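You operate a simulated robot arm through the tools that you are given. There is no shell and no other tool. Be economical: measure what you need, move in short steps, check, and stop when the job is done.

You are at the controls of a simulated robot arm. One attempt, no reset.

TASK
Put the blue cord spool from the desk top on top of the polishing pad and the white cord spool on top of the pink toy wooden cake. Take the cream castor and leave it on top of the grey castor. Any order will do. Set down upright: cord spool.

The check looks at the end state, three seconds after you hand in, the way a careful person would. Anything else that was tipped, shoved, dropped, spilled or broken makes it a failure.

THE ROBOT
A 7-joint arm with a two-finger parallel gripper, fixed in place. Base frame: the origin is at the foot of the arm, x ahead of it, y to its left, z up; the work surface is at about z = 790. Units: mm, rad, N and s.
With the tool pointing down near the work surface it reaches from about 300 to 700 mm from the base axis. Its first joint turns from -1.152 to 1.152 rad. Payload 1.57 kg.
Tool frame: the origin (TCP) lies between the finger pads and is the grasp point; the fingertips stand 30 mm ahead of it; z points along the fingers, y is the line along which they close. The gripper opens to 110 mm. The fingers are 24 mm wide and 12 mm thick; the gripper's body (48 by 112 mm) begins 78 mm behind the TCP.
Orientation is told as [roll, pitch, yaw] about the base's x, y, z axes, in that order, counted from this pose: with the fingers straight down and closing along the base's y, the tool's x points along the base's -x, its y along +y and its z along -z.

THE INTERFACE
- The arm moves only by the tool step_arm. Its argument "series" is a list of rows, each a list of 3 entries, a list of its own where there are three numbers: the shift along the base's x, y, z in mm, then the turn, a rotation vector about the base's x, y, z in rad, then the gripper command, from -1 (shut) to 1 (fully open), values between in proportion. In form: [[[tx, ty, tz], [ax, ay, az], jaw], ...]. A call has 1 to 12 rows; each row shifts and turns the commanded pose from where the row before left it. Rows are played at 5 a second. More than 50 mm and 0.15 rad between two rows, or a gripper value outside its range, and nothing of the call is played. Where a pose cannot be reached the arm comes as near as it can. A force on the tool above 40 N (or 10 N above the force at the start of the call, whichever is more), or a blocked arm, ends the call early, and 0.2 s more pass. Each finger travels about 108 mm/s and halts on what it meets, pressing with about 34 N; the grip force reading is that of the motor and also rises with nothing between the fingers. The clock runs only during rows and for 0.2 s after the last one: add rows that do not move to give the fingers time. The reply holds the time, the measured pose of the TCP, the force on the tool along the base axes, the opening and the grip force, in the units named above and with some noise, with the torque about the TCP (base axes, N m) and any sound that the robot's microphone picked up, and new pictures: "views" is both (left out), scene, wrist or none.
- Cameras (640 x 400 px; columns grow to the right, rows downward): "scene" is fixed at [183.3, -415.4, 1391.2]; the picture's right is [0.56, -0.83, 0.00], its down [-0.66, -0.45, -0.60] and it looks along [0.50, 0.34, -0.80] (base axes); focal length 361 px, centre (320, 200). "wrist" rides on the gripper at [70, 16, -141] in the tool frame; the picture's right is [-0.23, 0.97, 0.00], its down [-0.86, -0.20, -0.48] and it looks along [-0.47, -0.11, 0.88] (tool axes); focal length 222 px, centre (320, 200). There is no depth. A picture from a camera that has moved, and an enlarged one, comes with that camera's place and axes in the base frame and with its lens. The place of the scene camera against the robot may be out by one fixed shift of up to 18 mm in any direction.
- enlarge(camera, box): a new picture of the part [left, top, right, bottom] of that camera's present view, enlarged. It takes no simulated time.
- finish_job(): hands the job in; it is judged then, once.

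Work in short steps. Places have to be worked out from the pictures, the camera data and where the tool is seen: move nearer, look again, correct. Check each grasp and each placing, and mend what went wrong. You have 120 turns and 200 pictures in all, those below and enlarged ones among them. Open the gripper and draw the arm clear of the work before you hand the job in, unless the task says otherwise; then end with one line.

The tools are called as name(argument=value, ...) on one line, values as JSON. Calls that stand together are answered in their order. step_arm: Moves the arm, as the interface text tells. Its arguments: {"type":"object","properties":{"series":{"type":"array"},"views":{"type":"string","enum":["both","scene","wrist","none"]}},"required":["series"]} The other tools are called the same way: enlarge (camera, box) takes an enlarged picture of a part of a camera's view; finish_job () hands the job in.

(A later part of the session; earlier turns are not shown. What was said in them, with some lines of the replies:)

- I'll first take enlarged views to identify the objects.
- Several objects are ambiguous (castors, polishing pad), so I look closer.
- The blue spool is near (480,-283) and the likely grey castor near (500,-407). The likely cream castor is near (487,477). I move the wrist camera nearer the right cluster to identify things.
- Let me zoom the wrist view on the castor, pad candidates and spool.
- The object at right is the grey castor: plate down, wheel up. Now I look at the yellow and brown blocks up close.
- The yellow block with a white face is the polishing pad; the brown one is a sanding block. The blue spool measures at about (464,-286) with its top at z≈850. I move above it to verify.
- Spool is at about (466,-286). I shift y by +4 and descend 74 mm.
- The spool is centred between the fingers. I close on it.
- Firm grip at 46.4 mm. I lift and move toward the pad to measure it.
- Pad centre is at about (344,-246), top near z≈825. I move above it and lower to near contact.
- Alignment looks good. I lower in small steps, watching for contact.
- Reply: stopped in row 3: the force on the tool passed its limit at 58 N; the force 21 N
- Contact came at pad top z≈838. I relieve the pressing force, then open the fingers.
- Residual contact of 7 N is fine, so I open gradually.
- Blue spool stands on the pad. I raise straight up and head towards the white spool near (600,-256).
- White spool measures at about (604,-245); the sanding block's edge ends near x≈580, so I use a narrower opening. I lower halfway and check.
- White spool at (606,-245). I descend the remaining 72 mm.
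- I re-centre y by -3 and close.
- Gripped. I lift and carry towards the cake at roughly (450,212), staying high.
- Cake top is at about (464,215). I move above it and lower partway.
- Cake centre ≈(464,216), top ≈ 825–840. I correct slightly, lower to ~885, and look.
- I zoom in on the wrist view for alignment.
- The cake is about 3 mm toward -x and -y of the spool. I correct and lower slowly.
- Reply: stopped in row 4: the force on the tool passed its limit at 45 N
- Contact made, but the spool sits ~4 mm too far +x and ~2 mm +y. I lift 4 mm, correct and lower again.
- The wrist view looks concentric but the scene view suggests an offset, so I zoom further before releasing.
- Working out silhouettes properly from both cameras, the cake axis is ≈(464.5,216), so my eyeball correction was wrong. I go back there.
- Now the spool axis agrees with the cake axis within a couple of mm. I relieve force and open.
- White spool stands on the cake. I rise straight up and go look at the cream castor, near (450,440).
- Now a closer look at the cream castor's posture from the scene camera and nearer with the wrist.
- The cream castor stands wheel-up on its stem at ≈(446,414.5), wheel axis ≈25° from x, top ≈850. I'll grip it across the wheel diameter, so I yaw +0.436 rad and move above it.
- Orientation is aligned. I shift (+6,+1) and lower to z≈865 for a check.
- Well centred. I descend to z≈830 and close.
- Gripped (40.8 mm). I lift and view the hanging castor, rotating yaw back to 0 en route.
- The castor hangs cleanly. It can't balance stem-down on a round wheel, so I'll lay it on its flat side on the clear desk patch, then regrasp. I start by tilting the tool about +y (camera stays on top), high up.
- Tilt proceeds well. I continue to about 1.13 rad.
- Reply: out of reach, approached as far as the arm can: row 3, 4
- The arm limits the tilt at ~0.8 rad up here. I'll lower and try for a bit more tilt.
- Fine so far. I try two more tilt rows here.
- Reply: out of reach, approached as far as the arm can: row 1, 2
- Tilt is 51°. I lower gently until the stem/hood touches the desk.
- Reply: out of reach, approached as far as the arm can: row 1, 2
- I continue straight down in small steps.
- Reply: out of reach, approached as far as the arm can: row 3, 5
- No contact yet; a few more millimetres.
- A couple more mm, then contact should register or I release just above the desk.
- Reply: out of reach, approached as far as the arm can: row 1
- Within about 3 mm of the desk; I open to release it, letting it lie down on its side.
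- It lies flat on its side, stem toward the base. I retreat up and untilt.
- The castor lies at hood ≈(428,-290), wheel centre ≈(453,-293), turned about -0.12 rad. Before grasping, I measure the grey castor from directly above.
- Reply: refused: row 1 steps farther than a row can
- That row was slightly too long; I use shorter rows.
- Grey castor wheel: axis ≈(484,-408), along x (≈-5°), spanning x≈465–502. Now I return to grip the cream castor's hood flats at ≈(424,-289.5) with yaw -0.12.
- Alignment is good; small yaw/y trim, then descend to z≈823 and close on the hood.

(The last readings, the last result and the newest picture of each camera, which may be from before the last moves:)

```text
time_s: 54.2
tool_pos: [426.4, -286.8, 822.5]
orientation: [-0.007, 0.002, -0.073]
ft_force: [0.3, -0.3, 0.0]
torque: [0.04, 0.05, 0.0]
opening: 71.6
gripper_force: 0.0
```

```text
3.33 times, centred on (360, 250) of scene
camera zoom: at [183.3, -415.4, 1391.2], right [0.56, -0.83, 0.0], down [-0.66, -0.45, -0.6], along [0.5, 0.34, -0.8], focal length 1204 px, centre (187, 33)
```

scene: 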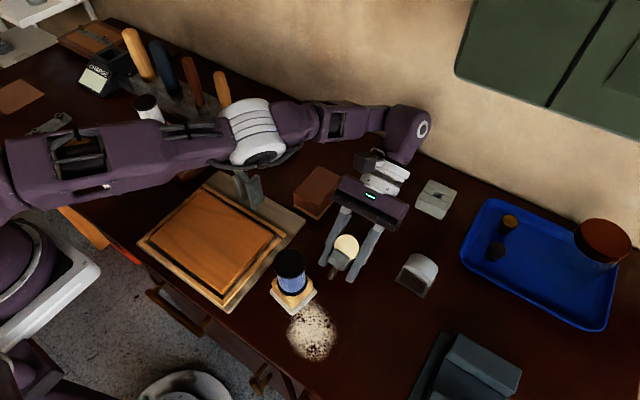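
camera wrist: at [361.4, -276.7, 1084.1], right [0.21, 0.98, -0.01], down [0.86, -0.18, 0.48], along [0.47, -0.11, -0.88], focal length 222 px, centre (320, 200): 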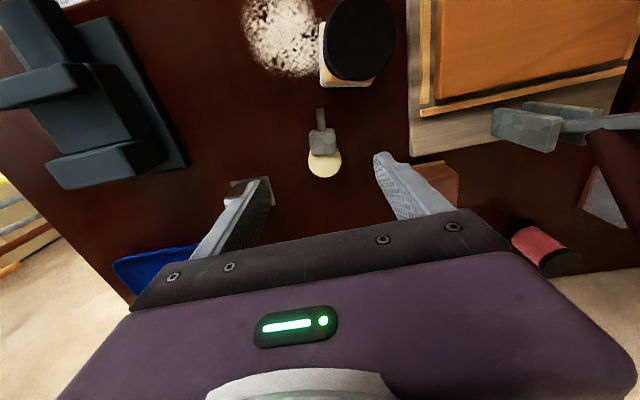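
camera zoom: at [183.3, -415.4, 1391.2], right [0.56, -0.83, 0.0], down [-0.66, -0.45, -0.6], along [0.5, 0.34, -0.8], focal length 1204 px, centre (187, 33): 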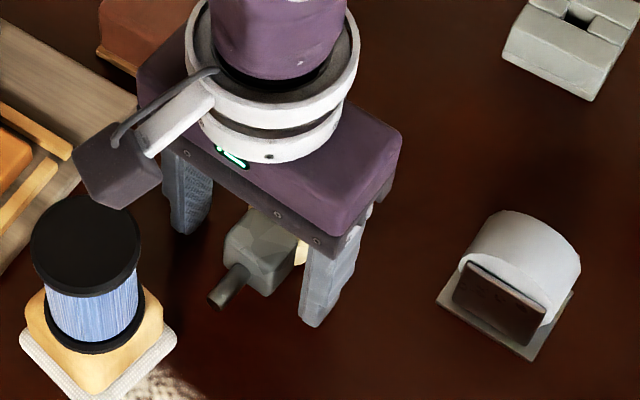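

Nudge y by -2 and close.

step_arm(series=[[[-1, -2, 0], [0, 0, 0], 0.2], [[0, 0, 0], [0, 0, 0], -0.2], [[0, 0, 0], [0, 0, 0], -1], [[0, 0, 0], [0, 0, 0], -1], [[0, 0, 0], [0, 0, 0], -1]], views="none")

enlarge(camera="wrist", box=[240, 100, 400, 240])

```text
time_s: 55.4
tool_pos: [424.3, -287.8, 823.3]
orientation: [-0.006, 0.001, -0.072]
ft_force: [0.1, -0.8, 1.9]
torque: [0.0, 0.01, 0.0]
opening: 30.8
gripper_force: 33.9
```

```text
2.86 times, centred on (320, 170) of wrist
camera zoom: at [357.3, -266.6, 964.6], right [0.3, 0.95, -0.01], down [0.84, -0.26, 0.48], along [0.46, -0.15, -0.88], focal length 635 px, centre (320, 286)
```

zoom: 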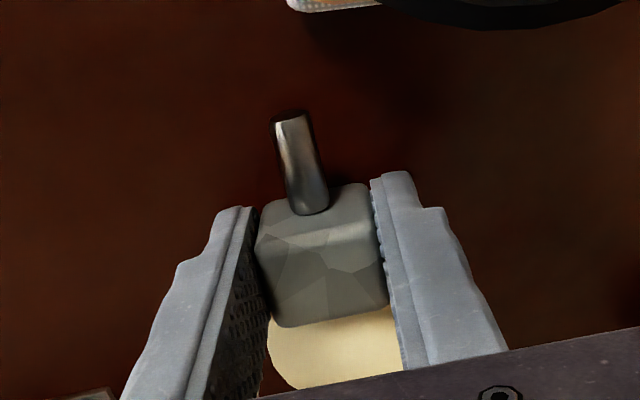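

Gripped hood flats at 30.8 mm. I lift and carry to above the grey castor (TCP target ≈ (465,-406.5)).

step_arm(series=[[[0, 0, 30], [0, 0, 0], -1], [[0, 0, 45], [0, 0, 0], -1], [[0, 0, 45], [0, 0, 0], -1], [[14, -40, 0], [0, 0, 0], -1], [[14, -40, 0], [0, 0, 0], -1], [[13, -39, 0], [0, 0, 0], -1], [[0, 0, -20], [0, 0, 0], -1], [[0, 0, 0], [0, 0, 0], -1]], views="wrist")

enlarge(camera="scene", box=[350, 200, 470, 310])

```text
time_s: 57.2
tool_pos: [465.4, -407.3, 923.5]
orientation: [-0.01, 0.001, -0.073]
ft_force: [0.4, -0.2, -0.4]
torque: [0.0, 0.01, 0.0]
opening: 31.1
gripper_force: 33.9
camera wrist: at [398.1, -385.7, 1063.9], right [0.3, 0.95, -0.01], down [0.84, -0.26, 0.48], along [0.45, -0.15, -0.88], focal length 222 px, centre (320, 200)
```

wrist: 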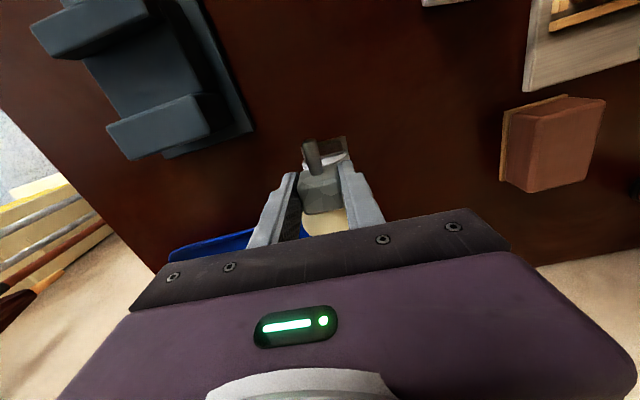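

```text
3.64 times, centred on (410, 255) of scene
camera zoom: at [183.3, -415.4, 1391.2], right [0.56, -0.83, 0.0], down [-0.66, -0.45, -0.6], along [0.5, 0.34, -0.8], focal length 1313 px, centre (-7, 0)
```

zoom: 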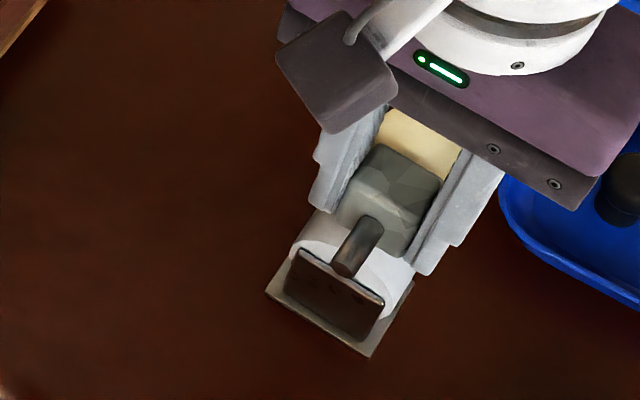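

enlarge(camera="wrist", box=[270, 120, 370, 220])

```text
4.00 times, centred on (320, 170) of wrist
camera zoom: at [398.1, -385.7, 1063.9], right [0.3, 0.95, -0.01], down [0.84, -0.26, 0.48], along [0.45, -0.15, -0.88], focal length 888 px, centre (320, 320)
```

zoom: 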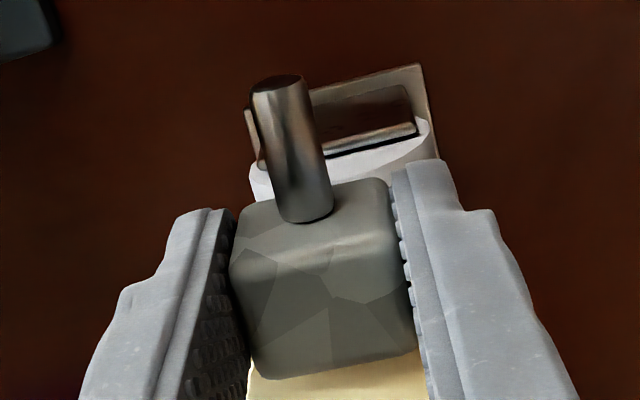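

Grey axis at this x is ≈-405.3, so I shift y +2 and lower towards contact in small steps.

step_arm(series=[[[0, 2, -15], [0, 0, 0], -1], [[0, 0, -12], [0, 0, 0], -1], [[0, 0, -6], [0, 0, 0], -1], [[0, 0, -2], [0, 0, 0], -1], [[0, 0, -2], [0, 0, 0], -1], [[0, 0, -2], [0, 0, 0], -1], [[0, 0, 0], [0, 0, 0], -1]], views="none")

enlarge(camera="scene", box=[370, 220, 460, 310])

enlarge(camera="wrist", box=[270, 120, 370, 220])

```text
time_s: 58.8
tool_pos: [465.7, -403.3, 883.8]
orientation: [-0.007, 0.0, -0.073]
ft_force: [1.1, 0.1, -0.7]
torque: [0.02, 0.02, -0.04]
opening: 31.0
gripper_force: 34.4
```

```text
4.44 times, centred on (415, 265) of scene
camera zoom: at [183.3, -415.4, 1391.2], right [0.56, -0.83, 0.0], down [-0.66, -0.45, -0.6], along [0.5, 0.34, -0.8], focal length 1605 px, centre (-102, -89)
```

zoom: 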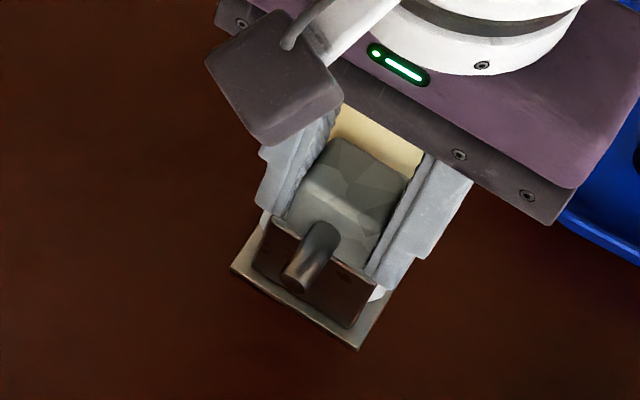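

```text
4.00 times, centred on (320, 170) of wrist
camera zoom: at [398.2, -382.5, 1026.4], right [0.3, 0.95, -0.01], down [0.84, -0.26, 0.48], along [0.45, -0.15, -0.88], focal length 888 px, centre (320, 320)
```

zoom: 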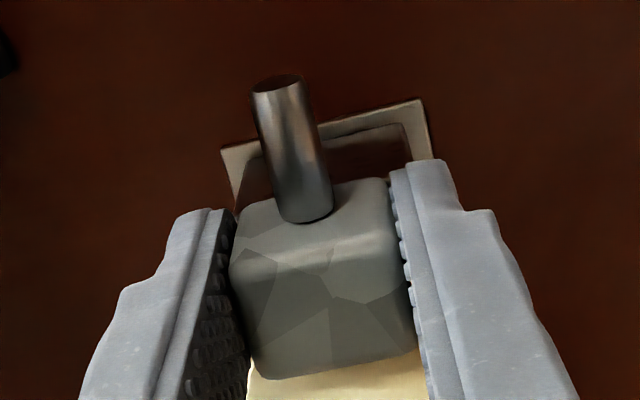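

Aligned with the plate centre. I continue down slowly until contact.

step_arm(series=[[[0, 0, -2], [0, 0, 0], -1], [[0, 0, -2], [0, 0, 0], -1], [[0, 0, -1.5], [0, 0, 0], -1], [[0, 0, -1.5], [0, 0, 0], -1], [[0, 0, -1.5], [0, 0, 0], -1], [[0, 0, -1.5], [0, 0, 0], -1], [[0, 0, -1.5], [0, 0, 0], -1], [[0, 0, 0], [0, 0, 0], -1]], views="none")

```text
time_s: 59.9
tool_pos: [466.3, -404.6, 881.1]
orientation: [-0.009, -0.001, -0.071]
ft_force: [-0.2, 0.5, 7.8]
torque: [0.13, -0.03, 0.02]
opening: 31.1
gripper_force: 34.5
stopped in row 5: the force on the tool passed its limit at 43 N (the readings are from after the stop); the commanded pose is now the measured one
```

Contact with the grey wheel at TCP z≈881. I check the picture before releasing.

enlarge(camera="scene", box=[370, 220, 460, 310])

enlarge(camera="wrist", box=[270, 120, 370, 220])

```text
4.44 times, centred on (415, 265) of scene
camera zoom: at [183.2, -415.3, 1391.2], right [0.56, -0.83, 0.0], down [-0.66, -0.45, -0.6], along [0.5, 0.34, -0.8], focal length 1605 px, centre (-102, -89)
```

zoom: 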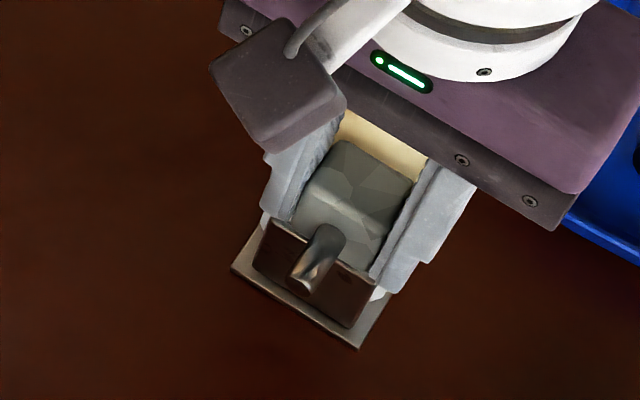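

```text
4.00 times, centred on (320, 170) of wrist
camera zoom: at [399.1, -383.8, 1022.7], right [0.3, 0.95, -0.01], down [0.84, -0.26, 0.48], along [0.46, -0.15, -0.88], focal length 888 px, centre (320, 320)
```

zoom: 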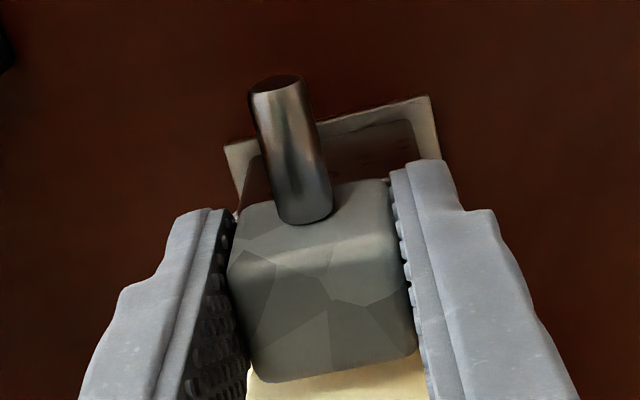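

Lateral alignment is within ~1 mm. I relieve the pressure slightly and open gently.

step_arm(series=[[[0, 0, 0.5], [0, 0, 0], -1], [[0, 0, 0], [0, 0, 0], -0.42], [[0, 0, 0], [0, 0, 0], -0.38], [[0, 0, 0], [0, 0, 0], -0.34], [[0, 0, 0], [0, 0, 0], -0.3], [[0, 0, 0], [0, 0, 0], -0.3]], views="none")

enlarge(camera="scene", box=[370, 220, 460, 310])

enlarge(camera="wrist", box=[270, 120, 370, 220])

```text
time_s: 61.3
tool_pos: [465.9, -405.6, 880.5]
orientation: [-0.01, -0.001, -0.072]
ft_force: [0.9, 0.1, -0.3]
torque: [0.02, -0.05, -0.02]
opening: 38.5
gripper_force: 0.0
```

```text
4.44 times, centred on (415, 265) of scene
camera zoom: at [183.3, -415.4, 1391.2], right [0.56, -0.83, 0.0], down [-0.66, -0.45, -0.6], along [0.5, 0.34, -0.8], focal length 1605 px, centre (-102, -89)
```

zoom: 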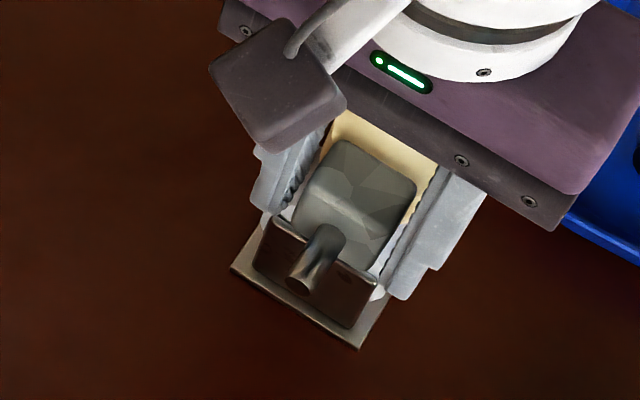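

```text
4.00 times, centred on (320, 170) of wrist
camera zoom: at [399.2, -383.8, 1022.5], right [0.3, 0.95, -0.01], down [0.84, -0.26, 0.48], along [0.46, -0.15, -0.88], focal length 888 px, centre (320, 320)
```

zoom: 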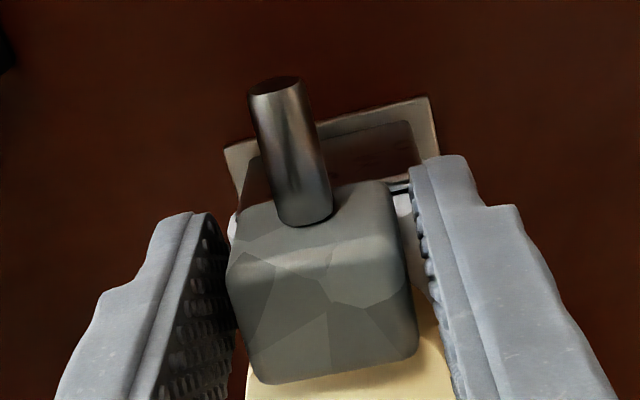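

It sits nearly level; the left side may be touching the finger. I open a bit more and watch for any lean.

step_arm(series=[[[0, 0, 0], [0, 0, 0], -0.25], [[0, 0, 0], [0, 0, 0], -0.2], [[0, 0, 0], [0, 0, 0], -0.2], [[0, 0, 0], [0, 0, 0], -0.2]], views="none")

enlarge(camera="wrist", box=[270, 120, 370, 220])

enlarge(camera="scene", box=[370, 220, 460, 310])

```text
time_s: 62.3
tool_pos: [465.8, -404.9, 880.7]
orientation: [-0.01, -0.001, -0.074]
ft_force: [0.7, 0.9, -0.2]
torque: [-0.07, -0.05, 0.03]
opening: 43.9
gripper_force: 0.0
```

```text
4.00 times, centred on (320, 170) of wrist
camera zoom: at [399.2, -383.8, 1022.4], right [0.3, 0.95, -0.01], down [0.84, -0.26, 0.48], along [0.46, -0.15, -0.88], focal length 888 px, centre (320, 320)
```

zoom: 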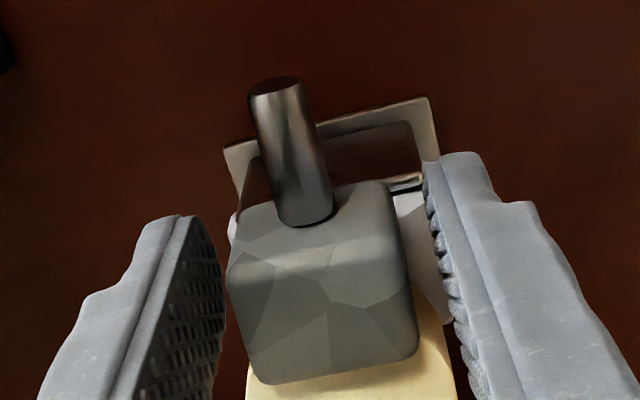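

```text
4.44 times, centred on (415, 265) of scene
camera zoom: at [183.3, -415.4, 1391.2], right [0.56, -0.83, 0.0], down [-0.66, -0.45, -0.6], along [0.5, 0.34, -0.8], focal length 1605 px, centre (-102, -89)
```

zoom: 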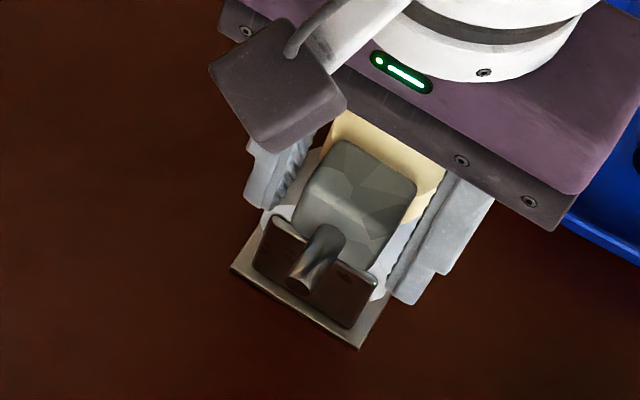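

It's stable and free of the fingers. I open wider and rise straight up.

step_arm(series=[[[0, 0, 0], [0, 0, 0], 0.1], [[0, 0, 0], [0, 0, 0], 0.3], [[0, 0, 20], [0, 0, 0], 0.3], [[0, 0, 40], [0, 0, 0], 0.3], [[0, 0, 45], [0, 0, 0], 0.3], [[-20, 30, 30], [0, 0, 0], 0.3], [[-30, 35, 0], [0, 0, 0.07], 0.3], [[-30, 35, 0], [0, 0, 0], 0.3], [[0, 0, 0], [0, 0, 0], 0.3]], views="both")

enlarge(camera="scene", box=[370, 220, 460, 310])

enlarge(camera="scene", box=[100, 70, 320, 330])

```text
time_s: 64.3
tool_pos: [385.8, -303.5, 1016.7]
orientation: [-0.009, 0.001, -0.002]
ft_force: [0.7, -0.5, 0.4]
torque: [0.01, -0.01, -0.01]
opening: 71.5
gripper_force: 0.1
camera wrist: at [317.3, -286.6, 1158.9], right [0.23, 0.97, -0.01], down [0.85, -0.2, 0.48], along [0.47, -0.12, -0.88], focal length 222 px, centre (320, 200)
```

scene: 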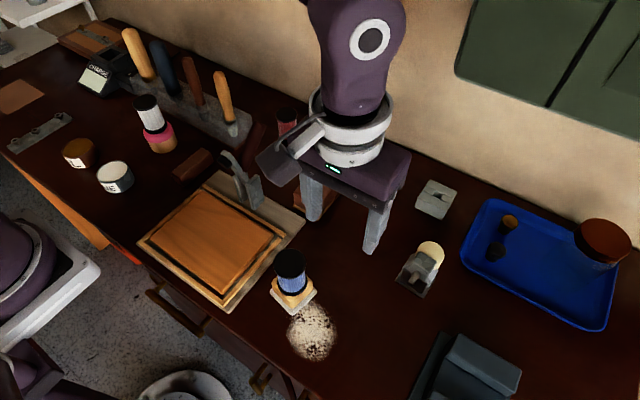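
wrist: 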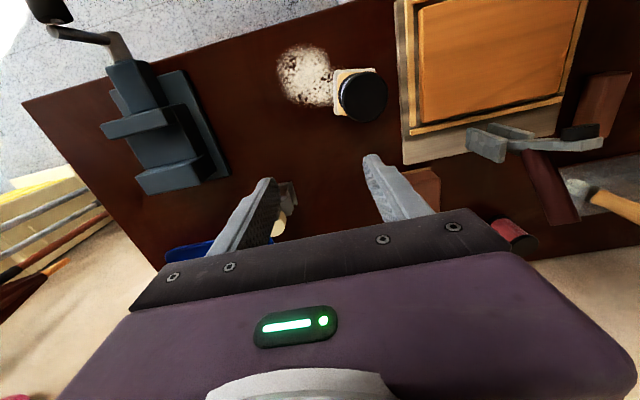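

```text
4.44 times, centred on (415, 265) of scene
camera zoom: at [183.3, -415.4, 1391.2], right [0.56, -0.83, 0.0], down [-0.66, -0.45, -0.6], along [0.5, 0.34, -0.8], focal length 1605 px, centre (-102, -89)
```

zoom: 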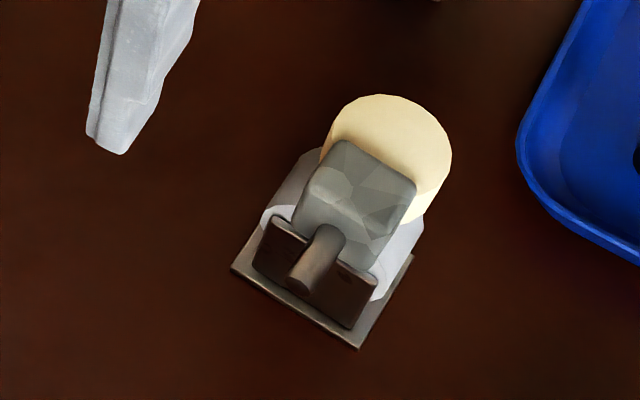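

```text
1.54 times, centred on (210, 200) of scene
camera zoom: at [183.3, -415.4, 1391.2], right [0.56, -0.83, 0.0], down [-0.66, -0.45, -0.6], along [0.5, 0.34, -0.8], focal length 556 px, centre (489, 200)
```

zoom: 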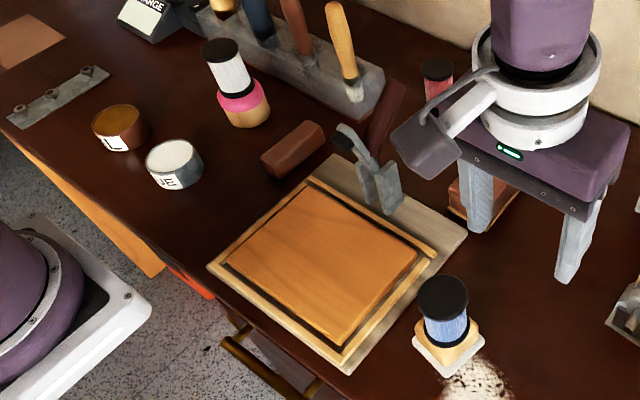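

All three are placed and steady. I draw the arm clear, open the gripper, and confirm the castor hasn't crept.

step_arm(series=[[[0, 30, 30], [0, 0, 0], 1], [[0, 40, 20], [0, 0, 0], 1], [[0, 40, 0], [0, 0, 0], 1], [[0, 40, 0], [0, 0, 0], 1], [[0, 0, 0], [0, 0, 0], 1], [[0, 0, 0], [0, 0, 0], 1], [[0, 0, 0], [0, 0, 0], 1], [[0, 0, 0], [0, 0, 0], 1]], views="scene")

enlarge(camera="scene", box=[370, 220, 460, 310])

```text
time_s: 66.1
tool_pos: [386.6, -155.3, 1066.2]
orientation: [-0.008, 0.0, -0.002]
ft_force: [0.2, 0.0, 0.0]
torque: [0.01, -0.01, -0.02]
opening: 110.2
gripper_force: 0.0
```

scene: 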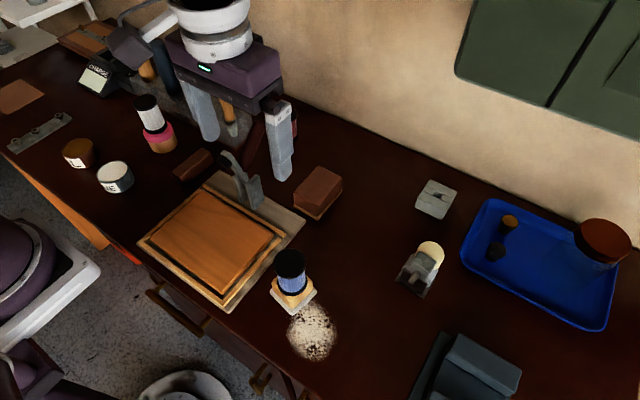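

```text
4.44 times, centred on (415, 265) of scene
camera zoom: at [183.3, -415.4, 1391.2], right [0.56, -0.83, 0.0], down [-0.66, -0.45, -0.6], along [0.5, 0.34, -0.8], focal length 1605 px, centre (-102, -89)
```

zoom: 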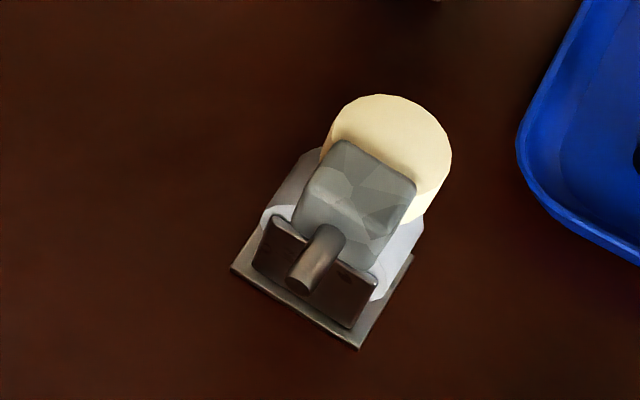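

Nothing has moved since release, the arm is clear and the gripper is open, so I hand in.

finish_job()

```text
The job is handed in.
```

I handed the job in: the blue spool is upright on the polishing pad, the white spool is upright on the pink cake, and the cream castor is lying on its side on top of the grey castor, all still when last checked.
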